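You operate a simulated robot arm through the tools that you are given. There is no shell and no other tool.

Carry out the task below with a simulated robot arm. There is one attempt and no reset: what you move stays moved.

## Task
Rub the varnish off the drip tray with the felt block.
Fine: block back on its mat, tray pushed in again. Set down upright: felt block. What is to be rubbed or washed off counts as gone when no trace of it is left.

It is judged by the outcome, as a careful person would: the job done as asked, and still so three seconds after it is handed in. It fails if anything else is knocked over, pushed out of place, dropped, spilled or broken.

## Robot
A 6-joint arm with a two-finger gripper, fixed in place. Base frame: the origin is on the floor under the middle of its stand, x ahead of it, y to its left, z up. Readings come in m, degrees, newtons and seconds.
It reaches about 0.94 m from its shoulder. Its first joint turns from -166.0 to 166.0 degrees. Payload 2.54 kg.
Tool frame: the origin (TCP) lies between the finger pads and is the grasp point; the fingertips stand 0.03 m ahead of it; z points along the fingers, y is the line along which they close. The gripper opens to 0.116 m; its body begins 0.095 m behind the TCP.
Orientation is that of the tool frame in the base frame, as a unit quaternion [w, x, y, z]. With the fingers straight down and closing along the base's y, the tool's x points along the base's -x, its y along +y and its z along -z.

## Interface
- The arm moves only by the tool play_rows. Its argument "moves" is a list of rows, each a list of 3 entries, a list of its own where there are three numbers: the opening, from 0 (shut) to 1 (fully open), then the shift along the tool's x, y, z in cm, then the turn, a rotation vector about the tool's x, y, z in degrees. In form: [[gripper, [dx, dy, dz], [rx, ry, rz]], ...]. A call has 1 to 20 rows; each row is the pose to reach, as a shift and turn from the pose commanded when the call began, along the tool's axes at that moment. Rows are played at 5 a second. More than 0.05 m and 8.6 degrees between two rows, or a gripper value outside its range, and nothing of the call is played. A pose out of reach is approached as far as the arm can. The call stops where the force on the tool passes 40 N (or 10 N more than at its start, if that is more) or the arm is blocked; 0.2 s more then pass. Each finger travels about 0.072 m/s and halts on what it meets, pressing with about 22 N; the grip force reading is that of the motor and also rises with nothing between the fingers. The clock runs only during rows and for 0.2 s after the last one: add rows that repeat a pose to give the fingers time. It gives the time, the measured TCP pose, the force on the tool (base axes), the opening and the grip force at its end, in the units of the frame above (readings bear some noise), with the torque about the TCP (base axes, N m) and any sound that the robot's microphone picked up, and new pictures: "views" is both (left out), scene, wrist or none.
- Cameras (640 x 400 px; columns grow to the right, rows downward): "scene" is fixed at [0.4015, 0.5001, 1.5492]; the picture's right is [0.25, 0.97, 0.00], its down [0.85, -0.22, -0.47] and it looks along [-0.46, 0.12, -0.88] (base axes); focal length 289 px, centre (320, 200). "wrist" rides on the gripper at [0.069, -0.015, -0.122] in the tool frame; the picture's right is [0.21, 0.98, 0.00], its down [-0.83, 0.18, -0.53] and it looks along [-0.52, 0.11, 0.85] (tool axes); focal length 251 px, centre (320, 200). There is no depth. A picture from a camera that has moved, and an enlarged one, comes with that camera's place and axes in the base frame and with its lens.
- inspect(camera, box): a new picture of the part [left, top, right, bottom] of that camera's present view, enlarged. No time passes.
- finish_job(): hands the job in; it is judged then, once.

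Places have to be worked out from the pictures, the camera data and where the tool is seen. Open the gripper and draw the arm clear of the work before you hand the job in, unless the task says otherwise.

The tools are called after ">>>" as a command line: name --argument value ..., lists and objects as JSON in quotes. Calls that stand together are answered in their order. play_rows: Moves the arm, as the interface text tells. Its arguments: {"type":"object","properties":{"moves":{"type":"array"},"views":{"type":"string","enum":["both","scene","wrist","none"]}},"required":["moves"]} The other tools are called the same way: inspect (camera, box) takes an enlarged picture of a part of a camera's view; finish_job () hands the job in.

At the start:

```text
clock: 0.0
position: [0.0123, 0.4592, 1.1674]
orientation: [0.0, -0.001, 1.0, 0.001]
wrist_force: [0.1, 0.3, 0.3]
torque: [0.02, 0.0, 0.0]
width: 0.116
finger_force: 0.0
```

scene: 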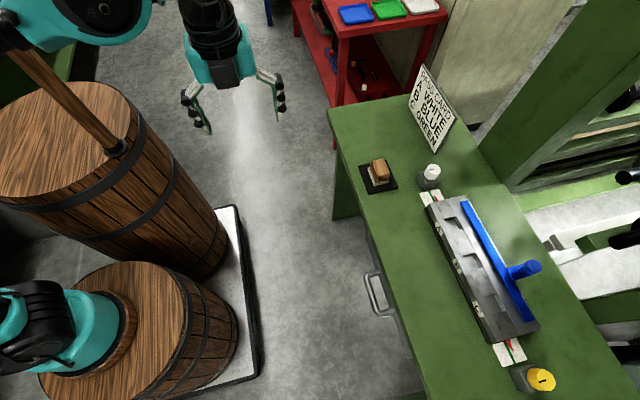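
wrist: 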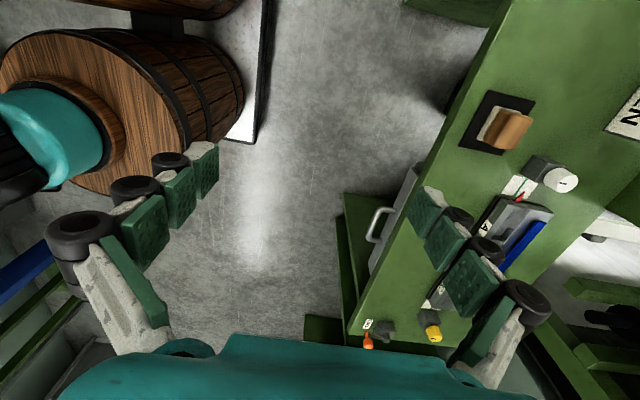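

The pictures show a green bench with a felt block on a black mat, a grey device with a blue lever, a sign and knobs. I enlarge parts of both views to understand them before moving.

>>> inspect --camera "scene" --box '[400, 150, 600, 400]'

>>> inspect --camera "scene" --box '[320, 50, 480, 210]'

>>> inspect --camera "wrist" --box '[340, 80, 640, 360]'

```text
1.60 times, centred on (500, 275) of scene
camera zoom: at [0.4015, 0.5001, 1.5492], right [0.25, 0.97, 0.0], down [0.85, -0.22, -0.47], along [-0.46, 0.12, -0.88], focal length 463 px, centre (32, 80)
```

zoom: 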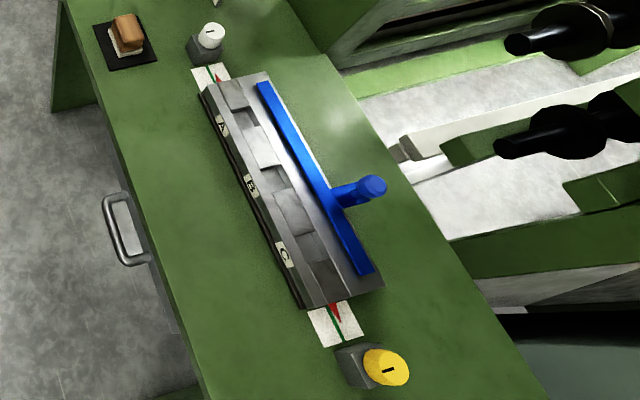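

```text
2.50 times, centred on (400, 130) of scene
camera zoom: at [0.4015, 0.5001, 1.5492], right [0.25, 0.97, 0.0], down [0.85, -0.22, -0.47], along [-0.46, 0.12, -0.88], focal length 723 px, centre (120, 375)
```

zoom: 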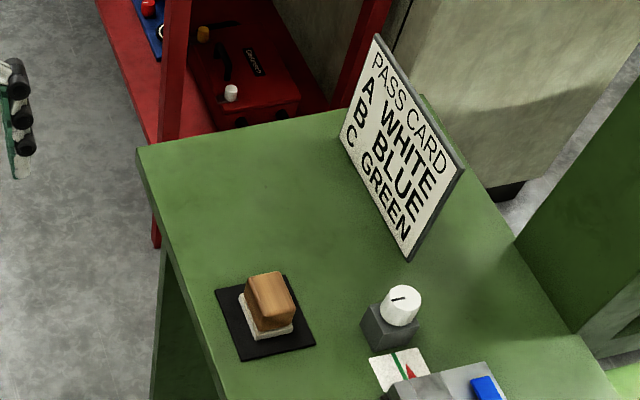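

```text
1.43 times, centred on (490, 220) of wrist
camera zoom: at [-0.0551, 0.4438, 1.291], right [-0.21, 0.98, 0.0], down [0.83, 0.18, 0.53], along [0.52, 0.12, -0.85], focal length 359 px, centre (77, 171)
```

zoom: 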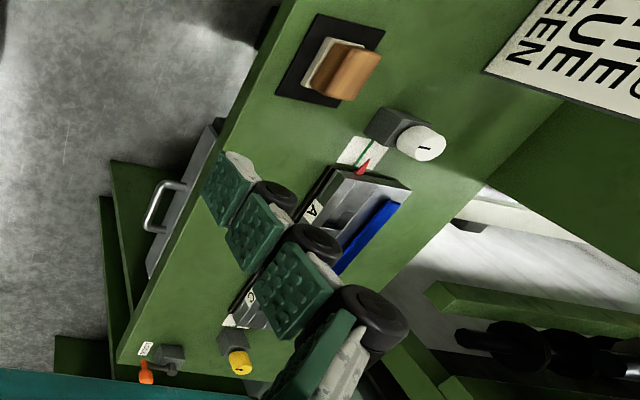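

The bench top is at about z≈0.84 with its front edge at y≈0.70. The mat is near (0.00, 0.78), and a chrome handle (likely the drip tray) is near (0.30, 0.66, 0.80). I shift the arm along +x, staying high and clear, to get a closer look at the handle and the orange lever.

>>> play_rows --moves '[[1, [-4, 0, 0], [0, 0, 0]], [1, [-8, 0, 0], [0, 0, 0]], [1, [-12, 0, 0], [0, 0, 0]], [1, [-16, 0, 0], [0, 0, 0]], [1, [-20, 0, 0], [0, 0, 0]], [1, [-24, 0, 0], [0, 0, 0]]]'

```text
clock: 1.4
position: [0.2517, 0.4595, 1.1678]
orientation: [0.0, 0.0, 1.0, 0.002]
wrist_force: [0.0, 0.5, -0.2]
torque: [0.03, -0.02, -0.01]
width: 0.1161
finger_force: 0.1
camera wrist: at [0.1844, 0.4434, 1.2915], right [-0.21, 0.98, 0.0], down [0.83, 0.18, 0.53], along [0.52, 0.12, -0.85], focal length 251 px, centre (320, 200)
```

scene: 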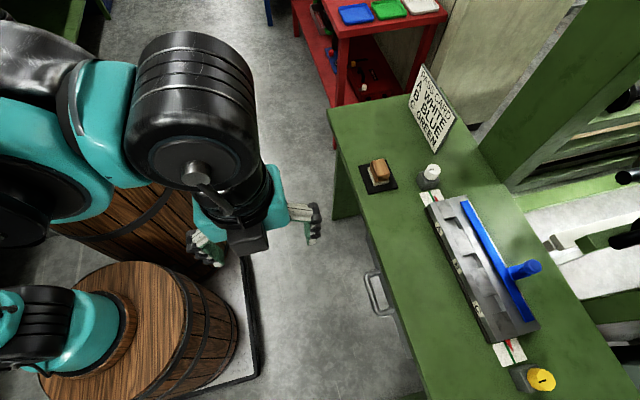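
wrist: 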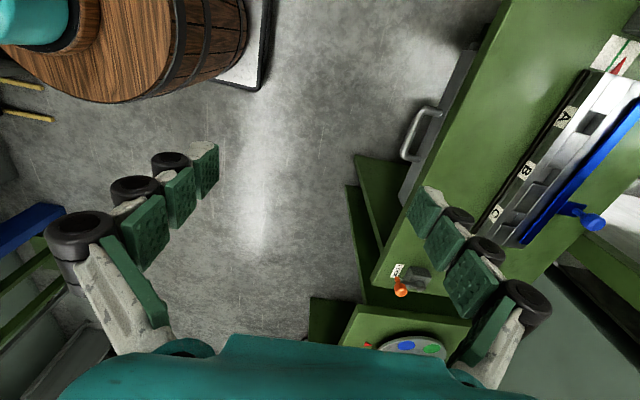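

The orange lever and its label are now in view, along with the handle from above. I enlarge those parts.

>>> inspect --camera "wrist" --box '[330, 230, 470, 360]'

>>> inspect --camera "wrist" --box '[340, 40, 500, 220]'

>>> inspect --camera "scene" --box '[330, 200, 460, 340]'

>>> inspect --camera "wrist" --box '[460, 20, 640, 260]'

```text
3.08 times, centred on (400, 295) of wrist
camera zoom: at [0.1844, 0.4434, 1.2915], right [-0.21, 0.98, 0.0], down [0.83, 0.18, 0.53], along [0.52, 0.12, -0.85], focal length 774 px, centre (74, -92)
```

zoom: 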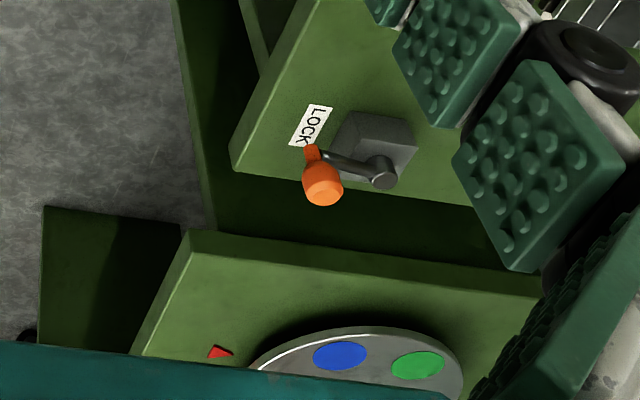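

```text
2.22 times, centred on (420, 130) of wrist
camera zoom: at [0.1844, 0.4434, 1.2915], right [-0.21, 0.98, 0.0], down [0.83, 0.18, 0.53], along [0.52, 0.12, -0.85], focal length 559 px, centre (98, 356)
```

zoom: 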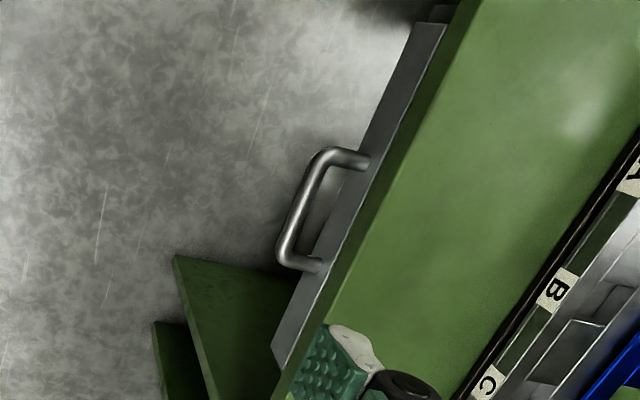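

```text
2.86 times, centred on (395, 270) of scene
camera zoom: at [0.4015, 0.5001, 1.5492], right [0.25, 0.97, 0.0], down [0.85, -0.22, -0.47], along [-0.46, 0.12, -0.88], focal length 826 px, centre (106, 0)
```

zoom: 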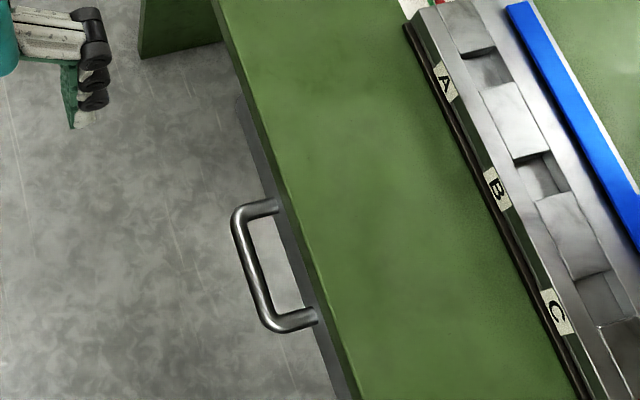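

```text
1.67 times, centred on (550, 140) of wrist
camera zoom: at [0.1844, 0.4434, 1.2915], right [-0.21, 0.98, 0.0], down [0.83, 0.18, 0.53], along [0.52, 0.12, -0.85], focal length 419 px, centre (-63, 300)
```

zoom: 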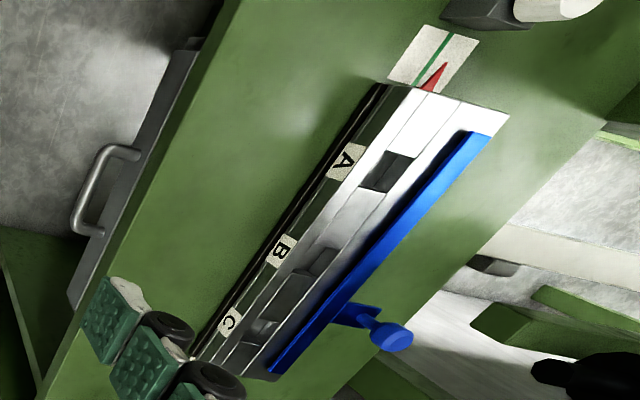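

The lever by the "LOCK" label sits at the far end of the bench (x≈0.7). The tray handle is a bar along x from 0.25 to 0.35 at about y≈0.663, z≈0.782, on a grey panel spanning x≈0.14–0.46. I turn the gripper horizontal to face +y, well in front of and above the handle.

>>> play_rows --moves '[[1, [-0.5, 0, 1], [-8, 0, 0]], [1, [-1, 0, 2], [-16, 0, 0]], [1, [-1.5, 0, 3], [-24, 0, 0]], [1, [-2, 0, 4], [-32, 0, 0]], [1, [-2.5, 0, 5], [-40, 0, 0]], [1, [-3, 1, 6], [-48, 0, 0]], [1, [-3.5, 2, 7], [-56, 0, 0]], [1, [-4, 3, 8], [-64, 0, 0]], [1, [-4.5, 4, 9], [-72, 0, 0]], [1, [-4.8, 5, 10], [-80, 0, 0]]]'

```text
clock: 3.6
position: [0.3013, 0.5082, 1.0676]
orientation: [0.0, 0.001, 0.765, 0.644]
wrist_force: [-0.2, -0.9, -0.4]
torque: [-0.03, 0.01, 0.0]
width: 0.116
finger_force: 0.0
camera wrist: at [0.233, 0.3865, 1.0747], right [-0.21, 0.17, 0.96], down [0.82, -0.5, 0.27], along [0.52, 0.85, -0.03], focal length 251 px, centre (320, 200)
```

scene: 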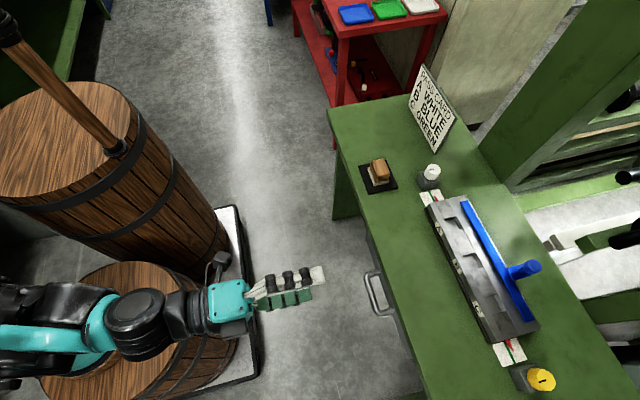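
wrist: 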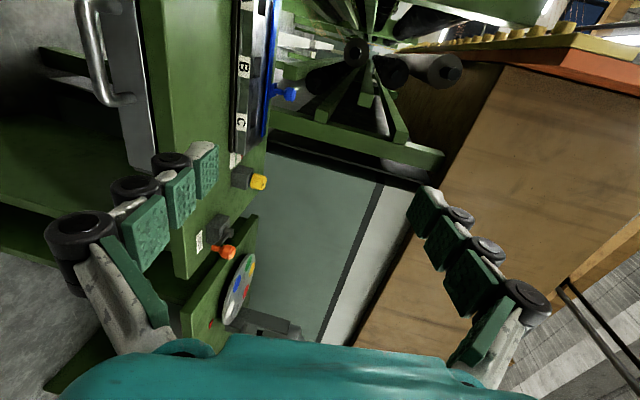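

The horizontal pose was reached fine. I lower the gripper to handle height while staying about 8 cm in front of the handle, with a reduced opening.

>>> play_rows --moves '[[0.8, [0, -4, 2], [0, 0, 0]], [0.7, [0, -8, 4], [0, 0, 0]], [0.6, [0, -12, 6], [0, 0, 0]], [0.6, [0, -16, 8], [0, 0, 0]], [0.6, [0, -20, 10], [0, 0, 0]], [0.6, [0, -24, 11], [0, 0, 0]], [0.6, [0, -26.3, 12], [0, 0, 0]]]'

```text
clock: 5.2
position: [0.3139, 0.6367, 0.8769]
orientation: [0.0, 0.001, 0.766, 0.642]
wrist_force: [0.0, -0.1, -0.2]
torque: [0.0, 0.02, -0.03]
width: 0.0698
finger_force: 0.0
out of reach, approached as far as the arm can: row 4, 5, 6, 7
camera wrist: at [0.2461, 0.5135, 0.8839], right [-0.21, 0.17, 0.96], down [0.83, -0.49, 0.27], along [0.52, 0.85, -0.04], focal length 251 px, centre (320, 200)
```

scene: 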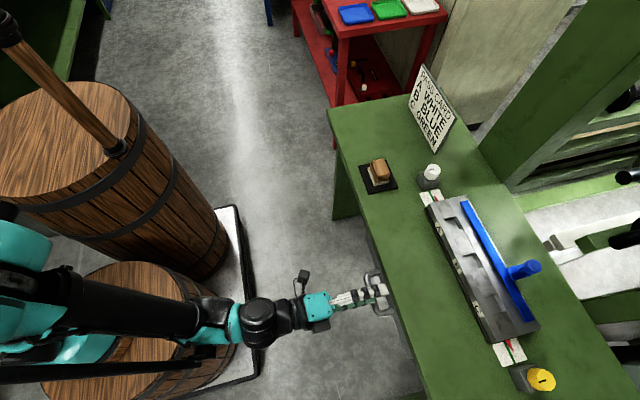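
wrist: 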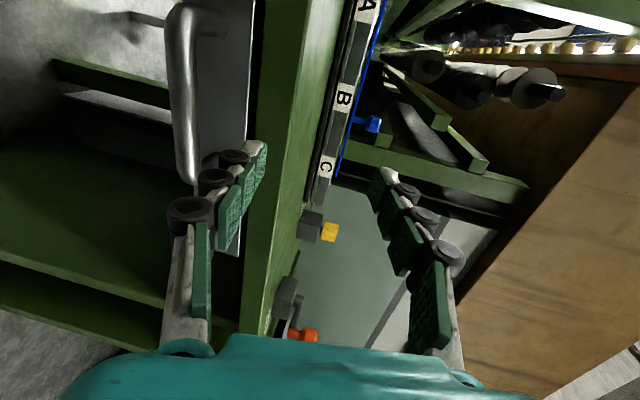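

The arm could not reach the lower horizontal pose and stopped at (0.314, 0.637, 0.877), just above the handle. I enlarge both views to check clearances before doing anything else.

>>> inspect --camera "scene" --box '[220, 230, 440, 370]'

>>> inspect --camera "wrist" --box '[120, 0, 480, 350]'

>>> inspect --camera "scene" --box '[0, 200, 340, 400]'

```text
2.86 times, centred on (330, 300) of scene
camera zoom: at [0.4015, 0.5001, 1.5492], right [0.25, 0.97, 0.0], down [0.85, -0.22, -0.47], along [-0.46, 0.12, -0.88], focal length 826 px, centre (291, -86)
```

zoom: 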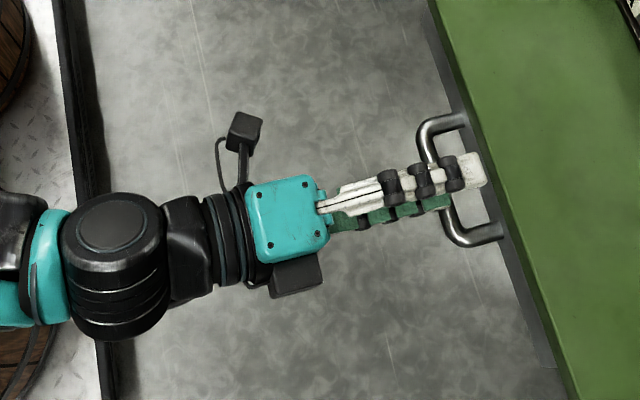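

```text
1.14 times, centred on (300, 175) of wrist
camera zoom: at [0.2461, 0.5135, 0.8839], right [-0.21, 0.17, 0.96], down [0.83, -0.49, 0.27], along [0.52, 0.85, -0.04], focal length 287 px, centre (343, 229)
```

zoom: 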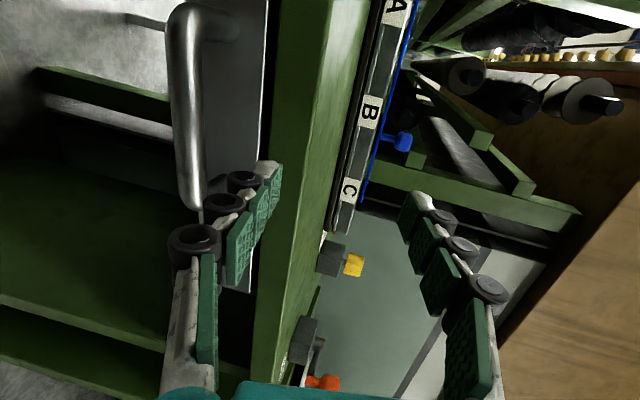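

```text
1.88 times, centred on (170, 300) of scene
camera zoom: at [0.4015, 0.5001, 1.5492], right [0.25, 0.97, 0.0], down [0.85, -0.22, -0.47], along [-0.46, 0.12, -0.88], focal length 544 px, centre (602, 12)
```

zoom: 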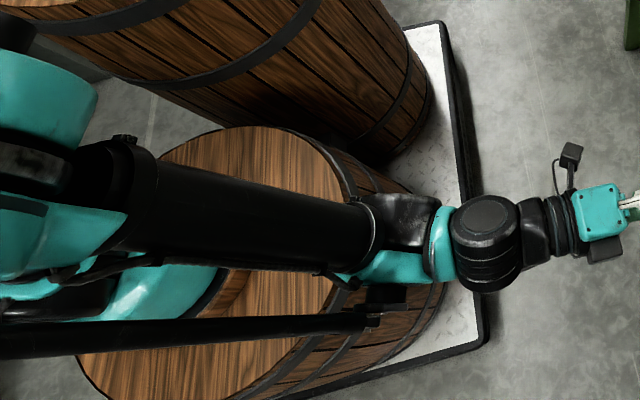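

The wrist joint seems limited for a fully horizontal pose this low, so a smaller tilt is needed. I first back up a little to learn which pose the next shift is counted from.

>>> play_rows --moves '[[0.6, [0, 2, -3], [0, 0, 0]], [0.6, [0, 2, -3], [0, 0, 0]]]' --views "none"

```text
clock: 5.8
position: [0.3147, 0.6095, 0.9006]
orientation: [0.0, 0.0, 0.766, 0.643]
wrist_force: [0.7, 0.4, -0.6]
torque: [-0.03, 0.03, 0.02]
width: 0.0695
finger_force: 0.1
```

Shifts count from the pose actually reached, which makes this predictable. I reduce the tilt to about 60° and narrow the fingers, staying in front of the handle.

>>> play_rows --moves '[[0.5, [0.5, -1, -1], [7, 0, 0]], [0.4, [1.1, -3, -1.6], [14, 0, 0]], [0.35, [1.67, -5.4, -2.1], [20, 0, 0]], [0.35, [1.67, -5.4, -2.1], [20, 0, 0]]]'

```text
clock: 6.8
position: [0.2985, 0.5803, 0.8498]
orientation: [0.001, 0.001, 0.866, 0.5]
wrist_force: [0.9, -0.5, 0.8]
torque: [0.0, 0.01, 0.0]
width: 0.0407
finger_force: 0.1
camera wrist: at [0.2294, 0.4674, 0.8995], right [-0.21, 0.49, 0.85], down [0.83, -0.37, 0.42], along [0.52, 0.79, -0.32], focal length 251 px, centre (320, 200)
```

scene: 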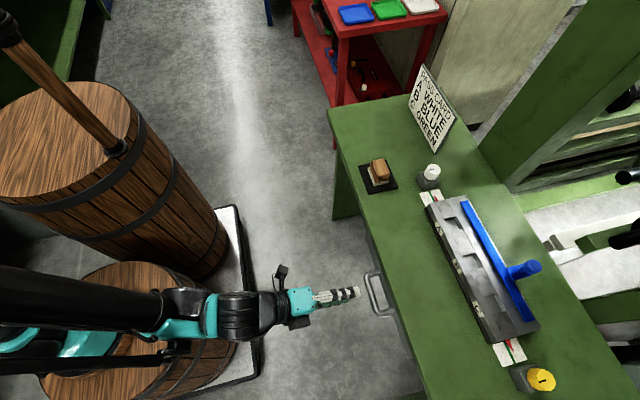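
wrist: 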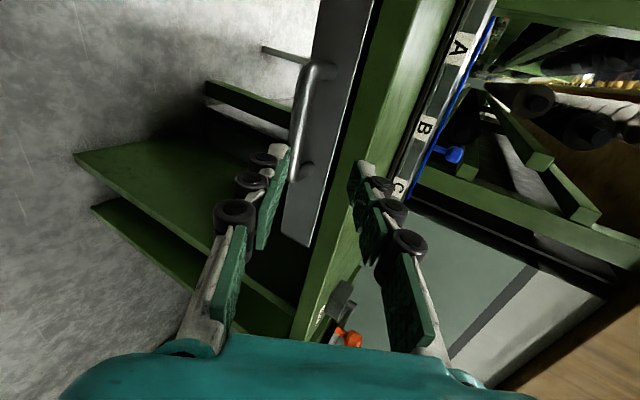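

All reachable at 60° tilt. I enlarge the wrist view to refine where the bar is relative to the fingers.

>>> inspect --camera "wrist" --box '[220, 0, 420, 260]'

>>> inspect --camera "scene" --box '[270, 240, 430, 350]'

```text
1.54 times, centred on (320, 130) of wrist
camera zoom: at [0.2294, 0.4674, 0.8995], right [-0.21, 0.49, 0.85], down [0.83, -0.37, 0.42], along [0.52, 0.79, -0.32], focal length 387 px, centre (320, 308)
```

zoom: 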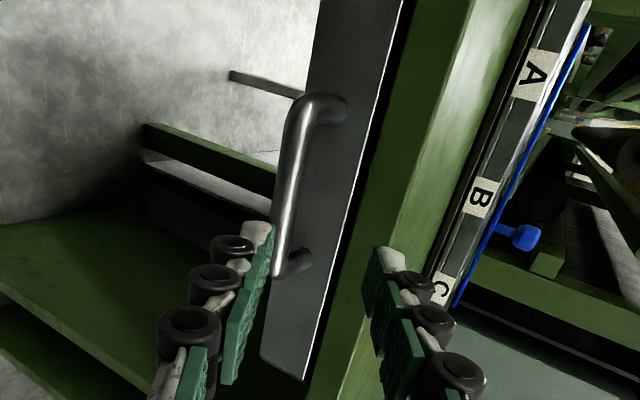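

```text
3.64 times, centred on (350, 295) of scene
camera zoom: at [0.4015, 0.5001, 1.5492], right [0.25, 0.97, 0.0], down [0.85, -0.22, -0.47], along [-0.46, 0.12, -0.88], focal length 1052 px, centre (211, -146)
```

zoom: 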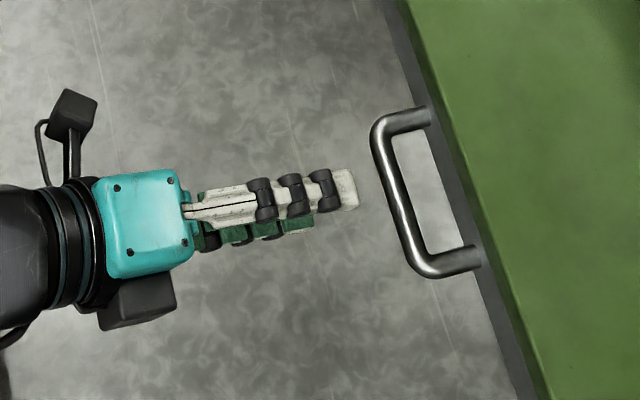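

The bar comes out at about (0.298, 0.663, 0.785). I line up with it and advance until the tips are just short of it, then look again.

>>> play_rows --moves '[[0.35, [0, -1.56, 1.5], [0, 0, 0]], [0.35, [0, -1.56, 3.5], [0, 0, 0]], [0.35, [0, -1.56, 5.5], [0, 0, 0]], [0.35, [0, -1.56, 6.5], [0, 0, 0]], [0.35, [0, -1.56, 6.5], [0, 0, 0]]]'

>>> inspect --camera "wrist" --box '[220, 0, 420, 260]'

>>> inspect --camera "scene" --box '[270, 240, 430, 350]'

```text
clock: 8.0
position: [0.2978, 0.6272, 0.8051]
orientation: [0.0, 0.0, 0.865, 0.501]
wrist_force: [0.3, -0.5, 0.0]
torque: [0.0, -0.01, -0.02]
width: 0.0404
finger_force: 0.1
camera wrist: at [0.2297, 0.5151, 0.8534], right [-0.21, 0.49, 0.85], down [0.83, -0.37, 0.42], along [0.52, 0.79, -0.32], focal length 251 px, centre (320, 200)
```

scene: 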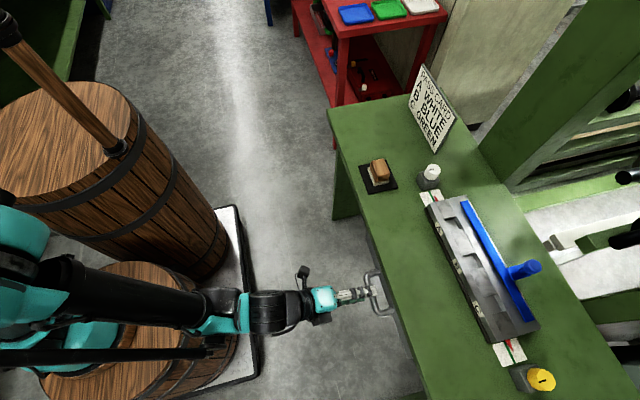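
wrist: 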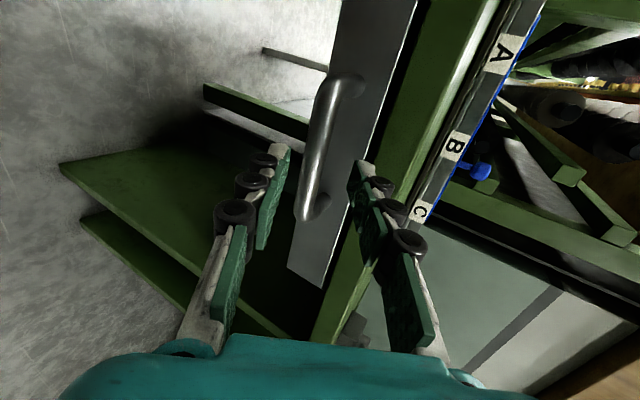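

```text
1.54 times, centred on (320, 130) of wrist
camera zoom: at [0.2297, 0.5151, 0.8534], right [-0.21, 0.49, 0.85], down [0.83, -0.37, 0.42], along [0.52, 0.79, -0.32], focal length 387 px, centre (320, 308)
```

zoom: 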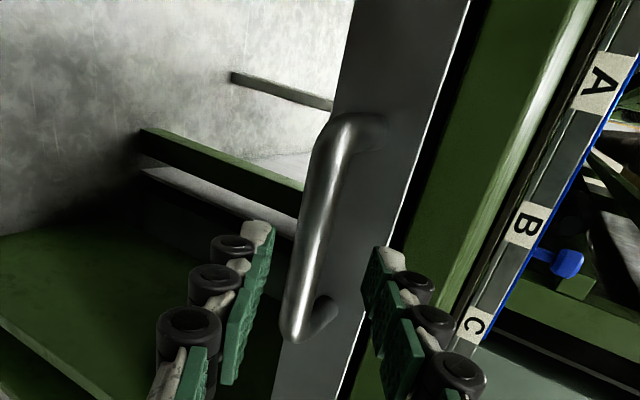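

```text
3.64 times, centred on (350, 295) of scene
camera zoom: at [0.4015, 0.5001, 1.5492], right [0.25, 0.97, 0.0], down [0.85, -0.22, -0.47], along [-0.46, 0.12, -0.88], focal length 1052 px, centre (211, -146)
```

zoom: 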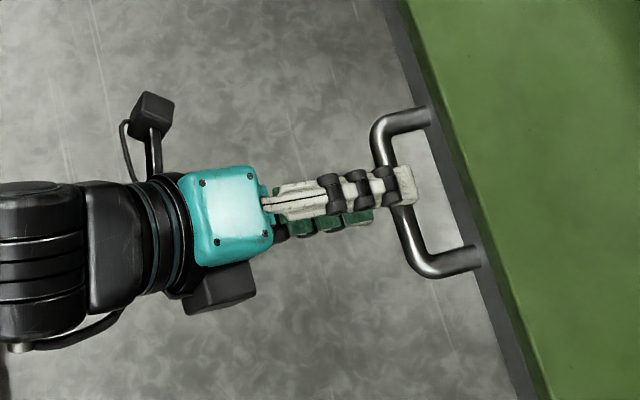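

The bar lies between the two fingers. I advance the last 2.4 cm and close on it.

>>> play_rows --moves '[[0.35, [0, 0, 1.2], [0, 0, 0]], [0.35, [0, 0, 2.4], [0, 0, 0]], [0.35, [0, 0, 2.4], [0, 0, 0]], [0.2, [0, 0, 2.4], [0, 0, 0]], [0.0, [0, 0, 2.4], [0, 0, 0]], [0.0, [0, 0, 2.4], [0, 0, 0]], [0.0, [0, 0, 2.4], [0, 0, 0]]]'

>>> inspect --camera "wrist" --box '[220, 0, 420, 260]'

>>> inspect --camera "scene" --box '[270, 240, 430, 350]'

```text
clock: 9.3
position: [0.2982, 0.6476, 0.7892]
orientation: [-0.001, 0.0, 0.868, 0.496]
wrist_force: [2.8, -4.5, -24.0]
torque: [-0.43, -0.16, 0.01]
width: 0.0154
finger_force: 22.1
stopped in row 6: the force on the tool passed its limit at 44 N (the readings are from after the stop); the commanded pose is now the measured one
camera wrist: at [0.2301, 0.5345, 0.8393], right [-0.22, 0.5, 0.84], down [0.83, -0.37, 0.43], along [0.52, 0.79, -0.33], focal length 251 px, centre (320, 200)
```

scene: 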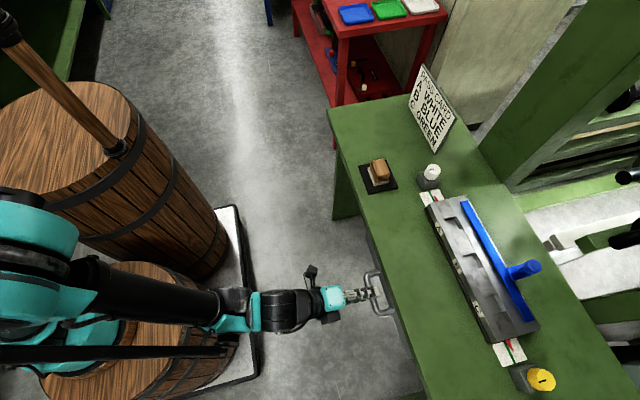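
wrist: 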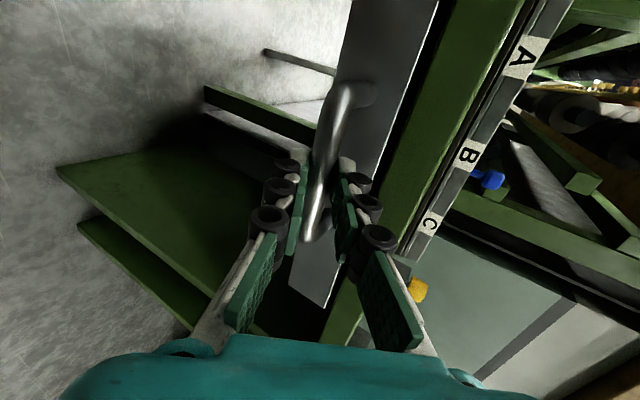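

```text
1.54 times, centred on (320, 130) of wrist
camera zoom: at [0.2301, 0.5345, 0.8393], right [-0.22, 0.5, 0.84], down [0.83, -0.37, 0.43], along [0.52, 0.79, -0.33], focal length 387 px, centre (320, 308)
```

zoom: 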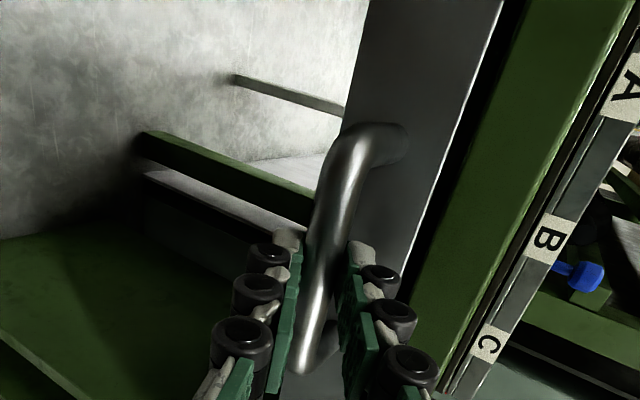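

```text
3.64 times, centred on (350, 295) of scene
camera zoom: at [0.4015, 0.5001, 1.5492], right [0.25, 0.97, 0.0], down [0.85, -0.22, -0.47], along [-0.46, 0.12, -0.88], focal length 1052 px, centre (211, -146)
```

zoom: 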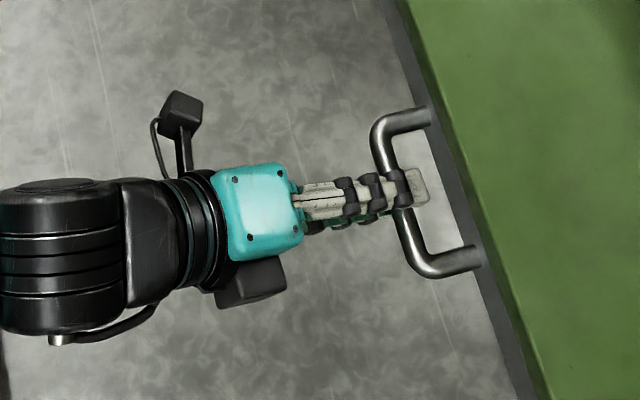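

The bar is gripped (about 15 mm wide), but a −24 N vertical load shows the tool sits slightly too high on it. I ease the tool down a few millimetres while holding the grip.

>>> play_rows --moves '[[0.0, [0, -0.15, 0], [0, 0, 0]], [0.0, [0, -0.3, 0], [0, 0, 0]], [0.0, [0, -0.3, 0], [0, 0, 0]]]' --views "none"

```text
clock: 10.1
position: [0.2976, 0.6475, 0.7884]
orientation: [-0.001, -0.001, 0.866, 0.5]
wrist_force: [6.0, 2.7, 16.9]
torque: [0.36, -0.22, 0.07]
width: 0.015
finger_force: 41.2
```

The load flipped to +17 N, so the balance point lies in between. I move back about 1.2 mm.

>>> play_rows --moves '[[0.0, [0, 0.12, 0], [0, 0, 0]], [0.0, [0, 0.12, 0], [0, 0, 0]]]' --views "none"

```text
clock: 10.7
position: [0.2982, 0.6461, 0.7884]
orientation: [0.0, 0.0, 0.867, 0.498]
wrist_force: [8.1, 0.1, 5.3]
torque: [0.06, -0.38, -0.16]
width: 0.0145
finger_force: 41.0
```

The load is nearly balanced now. I pull straight out (−y) by 2 cm in small steps to test whether the tray runs freely or is locked.

>>> play_rows --moves '[[0.0, [0, -0.25, -0.43], [0, 0, 0]], [0.0, [0, -0.5, -0.87], [0, 0, 0]], [0.0, [0, -0.75, -1.3], [0, 0, 0]], [0.0, [0, -1.0, -1.73], [0, 0, 0]]]'

```text
clock: 11.7
position: [0.2978, 0.6264, 0.7897]
orientation: [-0.001, 0.0, 0.867, 0.498]
wrist_force: [6.5, 2.2, 4.7]
torque: [0.11, -0.39, -0.15]
width: 0.0147
finger_force: 41.0
camera wrist: at [0.2299, 0.5135, 0.8388], right [-0.21, 0.49, 0.84], down [0.83, -0.37, 0.43], along [0.52, 0.79, -0.33], focal length 251 px, centre (320, 200)
```

scene: 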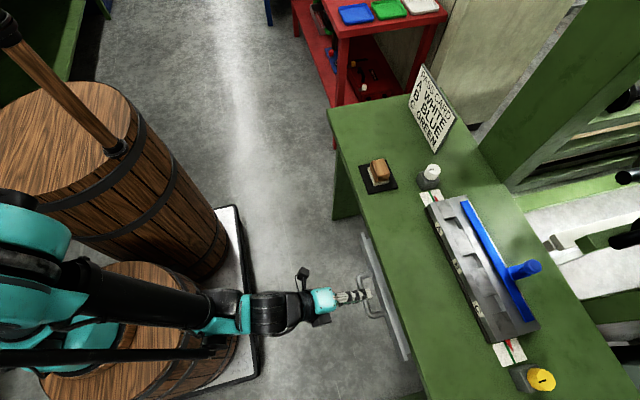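
wrist: 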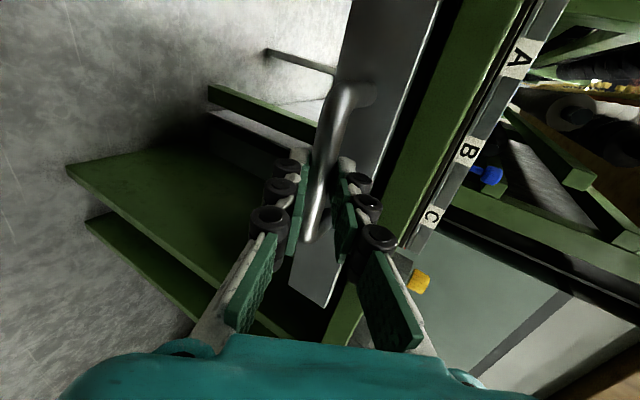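

The tray slides out freely and is not locked. I keep pulling in −y by another 8 cm, watching forces and reach.

>>> play_rows --moves '[[0.0, [0, -0.75, -1.3], [0, 0, 0]], [0.0, [0, -1.5, -2.6], [0, 0, 0]], [0.0, [0, -2.25, -3.9], [0, 0, 0]], [0.0, [0, -3.0, -5.2], [0, 0, 0]], [0.0, [0, -4.0, -6.93], [0, 0, 0]]]'

```text
clock: 12.2
position: [0.2973, 0.6111, 0.7887]
orientation: [-0.001, -0.002, 0.87, 0.492]
wrist_force: [4.1, -2.6, -16.6]
torque: [-0.38, -0.11, 0.1]
width: 0.015
finger_force: 40.9
out of reach, approached as far as the arm can: row 1, 2
stopped in row 2: the force on the tool passed its limit at 58 N (the readings are from after the stop); the commanded pose is now the measured one
camera wrist: at [0.2303, 0.4986, 0.8408], right [-0.22, 0.5, 0.84], down [0.83, -0.36, 0.43], along [0.52, 0.79, -0.34], focal length 251 px, centre (320, 200)
```

scene: 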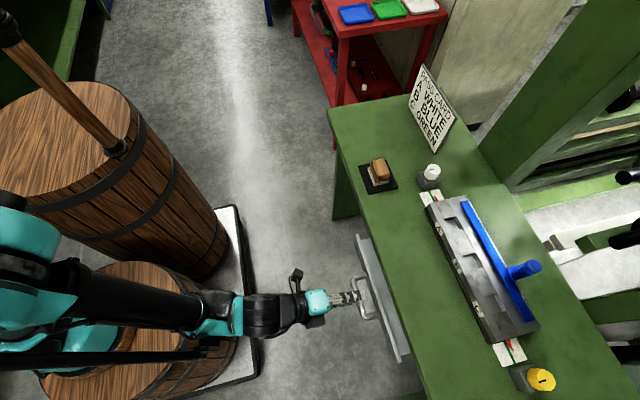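
wrist: 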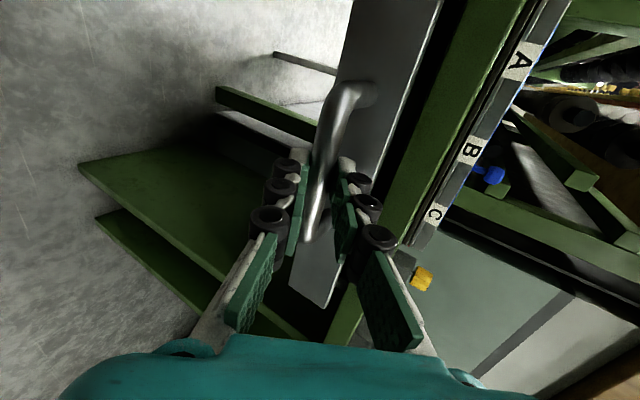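

The 60° tilt runs into the reach limit as the tray comes toward the arm; the tray is about 3.5 cm out. I loosen the grip slightly and turn the tool about the bar to roughly 30° tilt to gain room.

>>> play_rows --moves '[[0.25, [0, 0, 0], [0, 0, 0]], [0.25, [0, 0, 0], [0, 0, 0]], [0.25, [0, 0.2, 0.01], [7.5, 0, 0]], [0.25, [0, 0.39, 0.05], [15, 0, 0]], [0.25, [0, 0.57, 0.11], [22.5, 0, 0]], [0.25, [0, 0.75, 0.2], [30, 0, 0]], [0.25, [0, 0.75, 0.2], [30, 0, 0]]]'

>>> inspect --camera "wrist" --box '[220, 50, 420, 260]'

>>> inspect --camera "scene" --box '[270, 220, 430, 370]'

```text
clock: 13.8
position: [0.2978, 0.6165, 0.7963]
orientation: [0.001, -0.001, 0.968, 0.25]
wrist_force: [-0.1, -0.3, -0.3]
torque: [-0.01, -0.03, -0.01]
width: 0.029
finger_force: 0.0
camera wrist: at [0.2301, 0.5442, 0.8969], right [-0.22, 0.85, 0.47], down [0.83, -0.1, 0.56], along [0.52, 0.51, -0.68], focal length 251 px, centre (320, 200)
```

scene: 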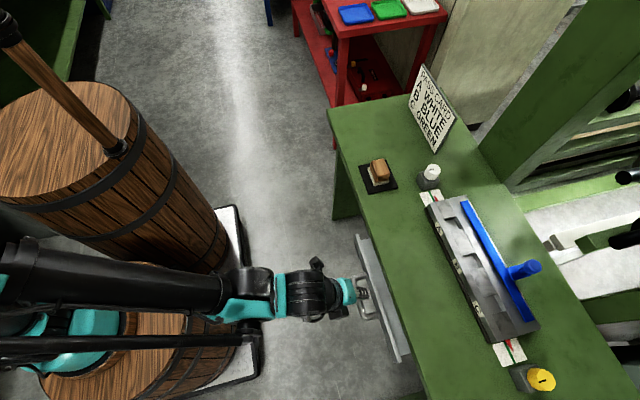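
wrist: 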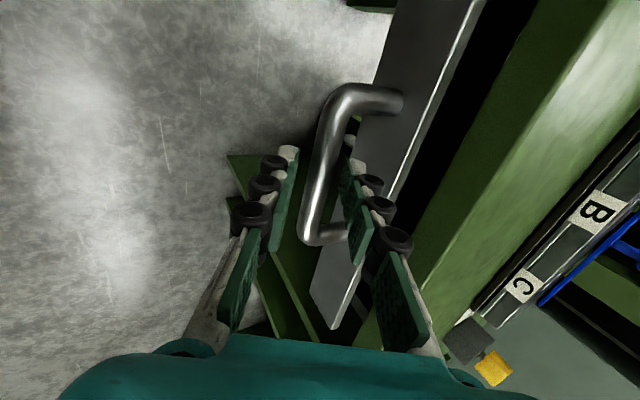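

```text
1.90 times, centred on (320, 155) of wrist
camera zoom: at [0.2301, 0.5442, 0.8969], right [-0.22, 0.85, 0.47], down [0.83, -0.1, 0.56], along [0.52, 0.51, -0.68], focal length 479 px, centre (320, 286)
```

zoom: 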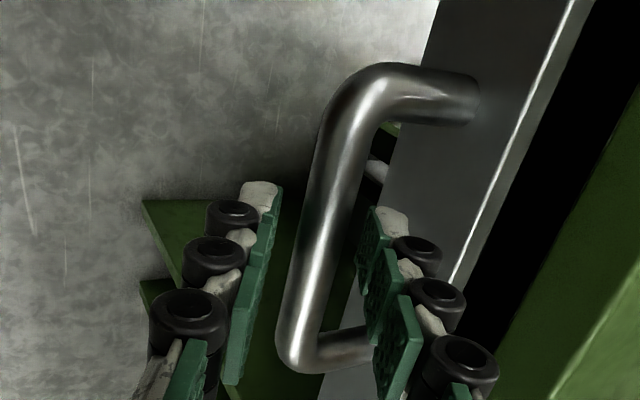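

```text
2.67 times, centred on (350, 295) of scene
camera zoom: at [0.4015, 0.5001, 1.5492], right [0.25, 0.97, 0.0], down [0.85, -0.22, -0.47], along [-0.46, 0.12, -0.88], focal length 771 px, centre (240, -53)
```

zoom: 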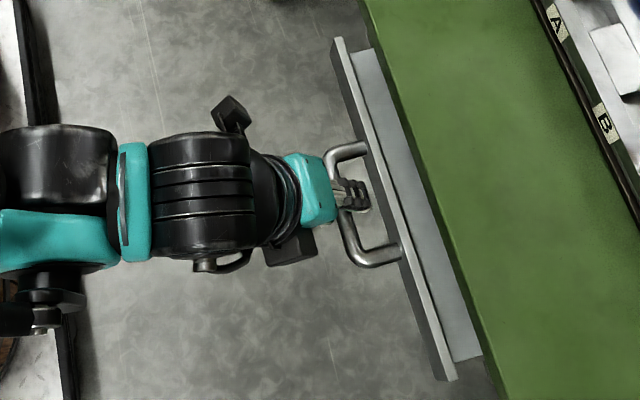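

The bar is well centred between the fingers at about 29° tilt and the tray's rim is visible. I close again and check the side loads.

>>> play_rows --moves '[[0.15, [0, 0, 0], [0, 0, 0]], [0.1, [0, 0, 0], [0, 0, 0]], [0.1, [0, 0, 0], [0, 0, 0]]]' --views "none"

```text
clock: 14.6
position: [0.2973, 0.6163, 0.7969]
orientation: [-0.001, -0.002, 0.968, 0.25]
wrist_force: [0.9, 2.1, 7.9]
torque: [0.08, -0.21, 0.25]
width: 0.0149
finger_force: 41.0
```

The grip is balanced (about 8 N). I pull −y by another 7 cm in 1.4 cm steps.

>>> play_rows --moves '[[0.1, [0, -1.225, -0.678], [0, 0, 0]], [0.1, [0, -2.45, -1.355], [0, 0, 0]], [0.1, [0, -3.675, -2.03], [0, 0, 0]], [0.1, [0, -4.9, -2.71], [0, 0, 0]], [0.1, [0, -6.125, -3.39], [0, 0, 0]]]'

>>> inspect --camera "scene" --box '[250, 200, 450, 380]'

```text
clock: 15.8
position: [0.298, 0.5466, 0.7968]
orientation: [-0.002, -0.002, 0.968, 0.25]
wrist_force: [-2.3, 1.4, 9.7]
torque: [0.08, -0.12, 0.3]
width: 0.015
finger_force: 40.4
camera wrist: at [0.2302, 0.4742, 0.8969], right [-0.22, 0.85, 0.47], down [0.83, -0.1, 0.55], along [0.52, 0.51, -0.68], focal length 251 px, centre (320, 200)
```

scene: 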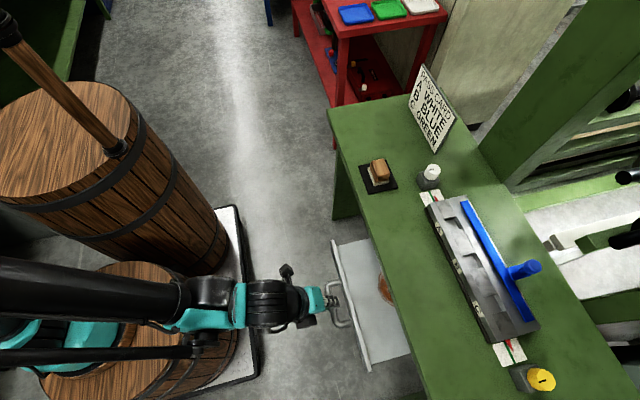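
wrist: 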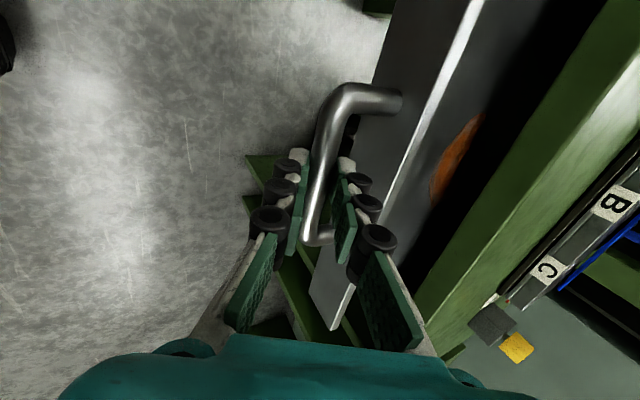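

```text
2.22 times, centred on (350, 290) of scene
camera zoom: at [0.4015, 0.5001, 1.5492], right [0.25, 0.97, 0.0], down [0.85, -0.22, -0.47], along [-0.46, 0.12, -0.88], focal length 643 px, centre (253, 0)
```

zoom: 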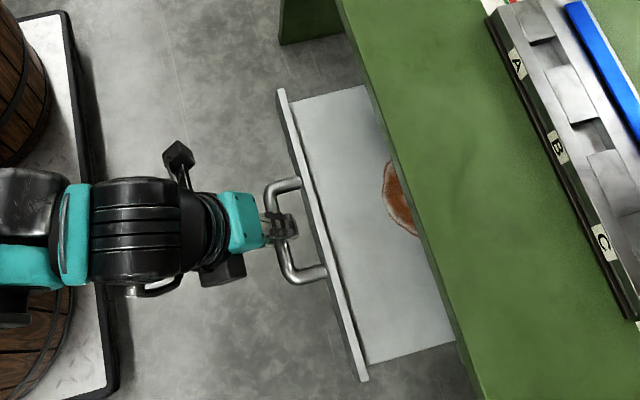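

A brown varnish stain is emerging inside the tray. I pull a further 7 cm to expose it.

>>> play_rows --moves '[[0.1, [0, -1.225, -0.678], [0, 0, 0]], [0.1, [0, -2.45, -1.355], [0, 0, 0]], [0.1, [0, -3.675, -2.03], [0, 0, 0]], [0.1, [0, -4.9, -2.71], [0, 0, 0]], [0.1, [0, -6.125, -3.39], [0, 0, 0]]]'

>>> inspect --camera "scene" --box '[230, 200, 450, 380]'

```text
clock: 16.9
position: [0.2973, 0.4768, 0.7954]
orientation: [0.0, -0.002, 0.968, 0.251]
wrist_force: [-9.9, 0.4, 3.0]
torque: [0.02, -0.15, 0.29]
width: 0.0148
finger_force: 40.8
camera wrist: at [0.23, 0.4038, 0.8969], right [-0.22, 0.85, 0.47], down [0.83, -0.1, 0.56], along [0.52, 0.51, -0.68], focal length 251 px, centre (320, 200)
```

scene: 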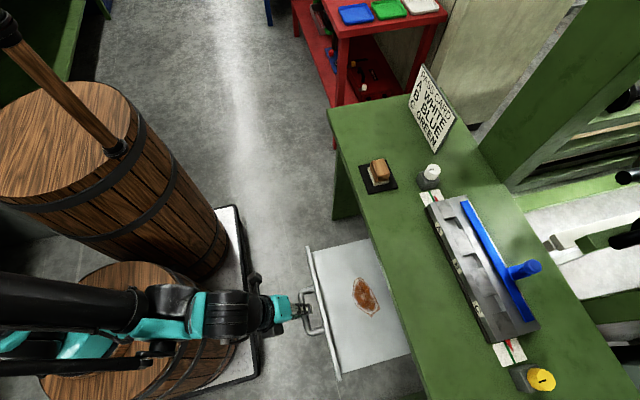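
wrist: 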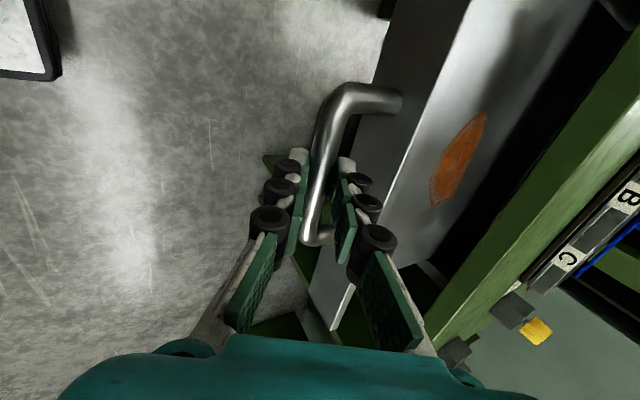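

```text
2.22 times, centred on (340, 290) of scene
camera zoom: at [0.4015, 0.5001, 1.5492], right [0.25, 0.97, 0.0], down [0.85, -0.22, -0.47], along [-0.46, 0.12, -0.88], focal length 643 px, centre (276, 0)
```

zoom: 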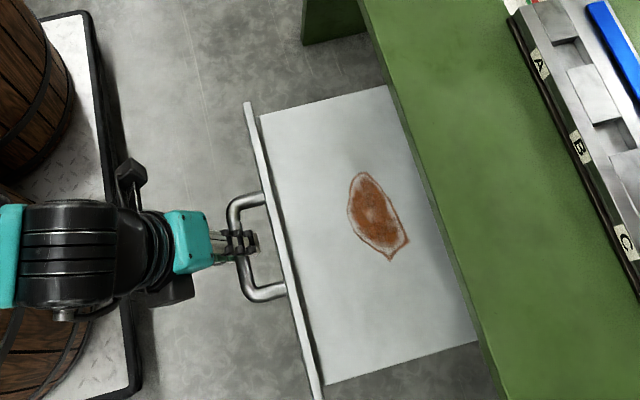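

The whole stain is exposed: about x 0.24–0.35, y 0.62–0.68. I pull another 5 cm so the bench edge won't be in the way of the gripper, stopping if there is resistance.

>>> play_rows --moves '[[0.1, [0, -0.875, -0.484], [0, 0, 0]], [0.1, [0, -1.75, -0.968], [0, 0, 0]], [0.1, [0, -2.625, -1.452], [0, 0, 0]], [0.1, [0, -3.5, -1.936], [0, 0, 0]], [0.1, [0, -4.375, -2.42], [0, 0, 0]]]'

>>> inspect --camera "scene" --box '[230, 200, 450, 380]'

```text
clock: 18.1
position: [0.2977, 0.4272, 0.7974]
orientation: [-0.001, -0.003, 0.968, 0.252]
wrist_force: [-6.8, 1.3, 28.0]
torque: [0.35, -0.27, 0.25]
width: 0.0149
finger_force: 40.5
camera wrist: at [0.23, 0.3536, 0.8967], right [-0.22, 0.85, 0.47], down [0.83, -0.1, 0.56], along [0.52, 0.51, -0.68], focal length 251 px, centre (320, 200)
```

scene: 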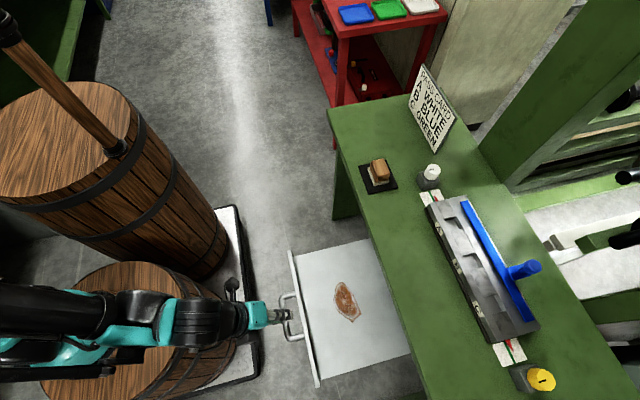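
wrist: 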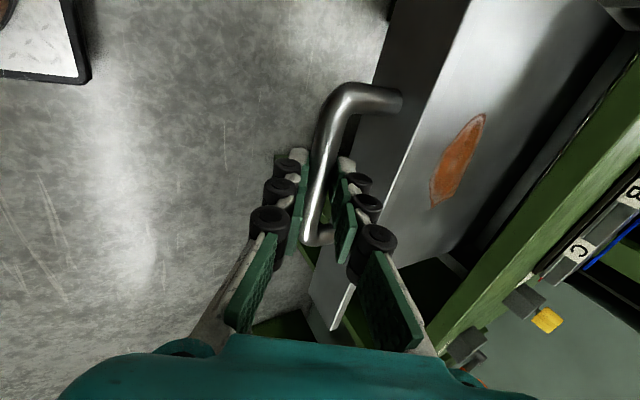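

```text
2.22 times, centred on (340, 290) of scene
camera zoom: at [0.4015, 0.5001, 1.5492], right [0.25, 0.97, 0.0], down [0.85, -0.22, -0.47], along [-0.46, 0.12, -0.88], focal length 643 px, centre (276, 0)
```

zoom: 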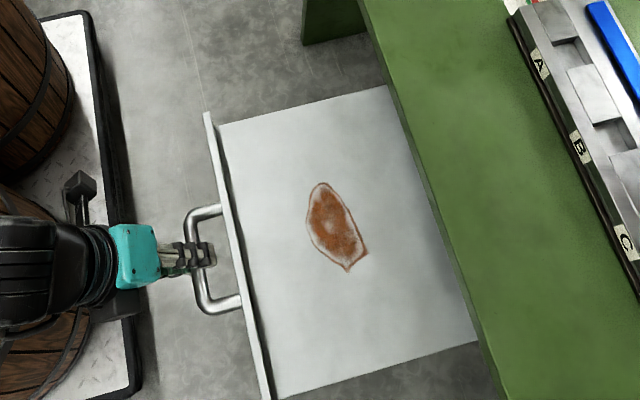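

The tray is about 23 cm out, the stain is now near (0.30, 0.597) on a floor at z≈0.775, and no other stain shows. I release the handle and back straight out along the fingers.

>>> play_rows --moves '[[0.25, [0, 0, 0], [0, 0, 0]], [0.25, [0, 0, 0], [0, 0, 0]], [0.25, [0, 0, -1.5], [0, 0, 0]], [0.25, [0, 0, -4], [0, 0, 0]], [0.3, [0, 0, -8], [0, 0, 0]], [0.4, [0, 0, -12], [0, 0, 0]]]'

>>> inspect --camera "scene" --box '[230, 200, 450, 380]'

```text
clock: 19.6
position: [0.2987, 0.3686, 0.9013]
orientation: [0.0, -0.003, 0.968, 0.25]
wrist_force: [0.9, 1.1, 0.0]
torque: [-0.04, 0.01, 0.05]
width: 0.0462
finger_force: 0.0
camera wrist: at [0.2313, 0.2958, 1.0013], right [-0.22, 0.85, 0.47], down [0.83, -0.1, 0.55], along [0.52, 0.51, -0.68], focal length 251 px, centre (320, 200)
```

scene: 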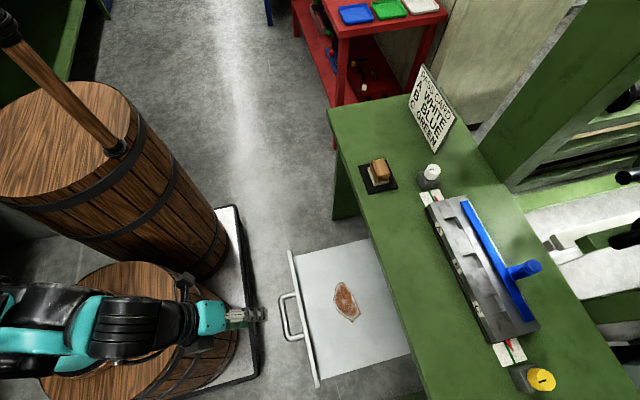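
wrist: 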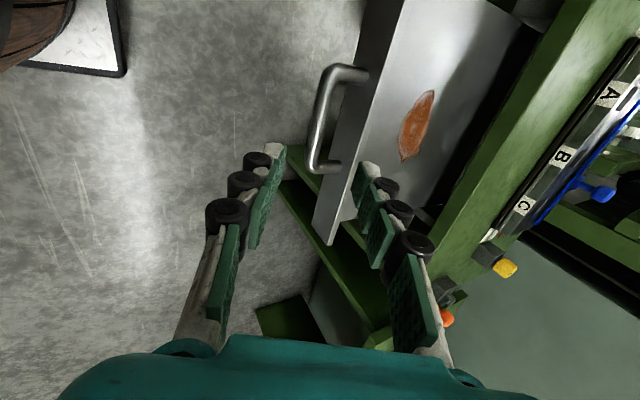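

```text
2.22 times, centred on (340, 290) of scene
camera zoom: at [0.4015, 0.5001, 1.5492], right [0.25, 0.97, 0.0], down [0.85, -0.22, -0.47], along [-0.46, 0.12, -0.88], focal length 643 px, centre (276, 0)
```

zoom: 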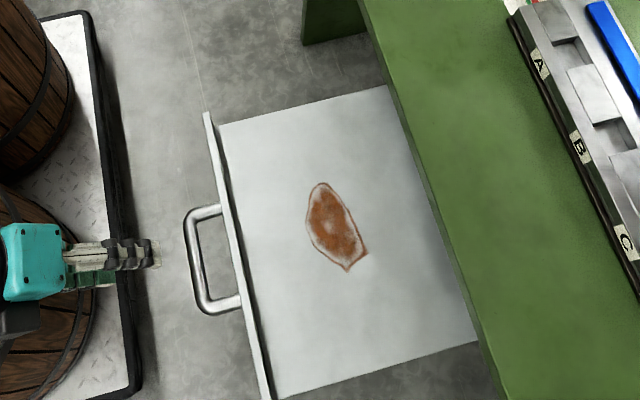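

The handle is released and the tray stays put. I now lift and carry the gripper to above the felt block's area, turning the tool back to vertical.

>>> play_rows --moves '[[0.5, [3.6, 2.98, -0.64], [2.9, 0, 0]], [0.6, [7.2, 5.96, -1.28], [5.8, 0, 0]], [0.7, [10.8, 8.94, -1.92], [8.7, 0, 0]], [0.8, [14.4, 11.92, -2.56], [11.6, 0, 0]], [0.9, [18, 14.9, -3.2], [14.5, 0, 0]], [1, [21.6, 17.88, -3.84], [17.4, 0, 0]], [1, [25.2, 20.86, -4.48], [20.3, 0, 0]], [1, [28.8, 23.84, -5.1], [23.2, 0, 0]], [1, [32.4, 26.82, -5.7], [26.1, 0, 0]], [1, [36, 29.8, -6.37], [29, 0, 0]]]'

```text
clock: 21.8
position: [-0.0617, 0.5972, 1.1017]
orientation: [0.0, -0.002, 1.0, 0.0]
wrist_force: [0.9, 0.0, -0.4]
torque: [0.05, 0.02, 0.01]
width: 0.1161
finger_force: 0.0
camera wrist: at [-0.1304, 0.5813, 1.2249], right [-0.22, 0.98, 0.0], down [0.82, 0.18, 0.53], along [0.52, 0.12, -0.85], focal length 251 px, centre (320, 200)
```

scene: 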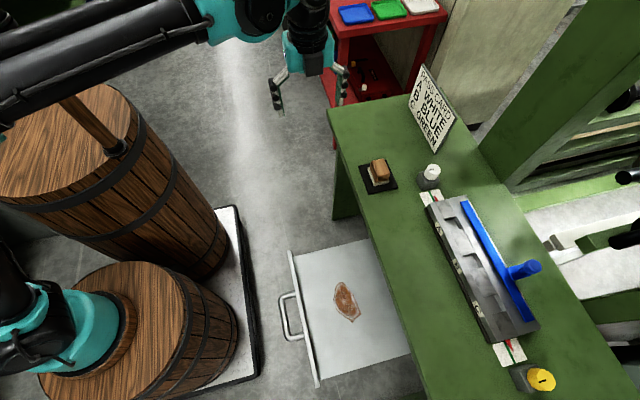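
wrist: 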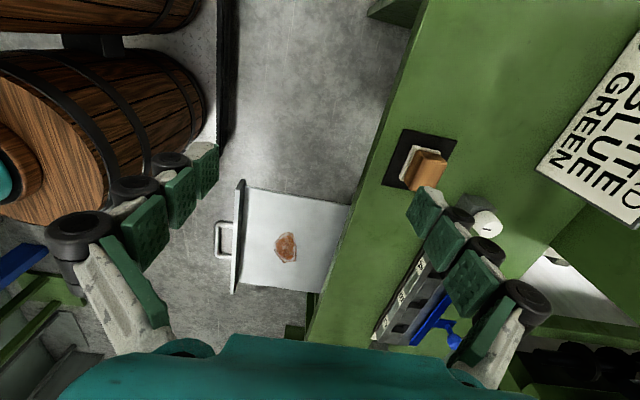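

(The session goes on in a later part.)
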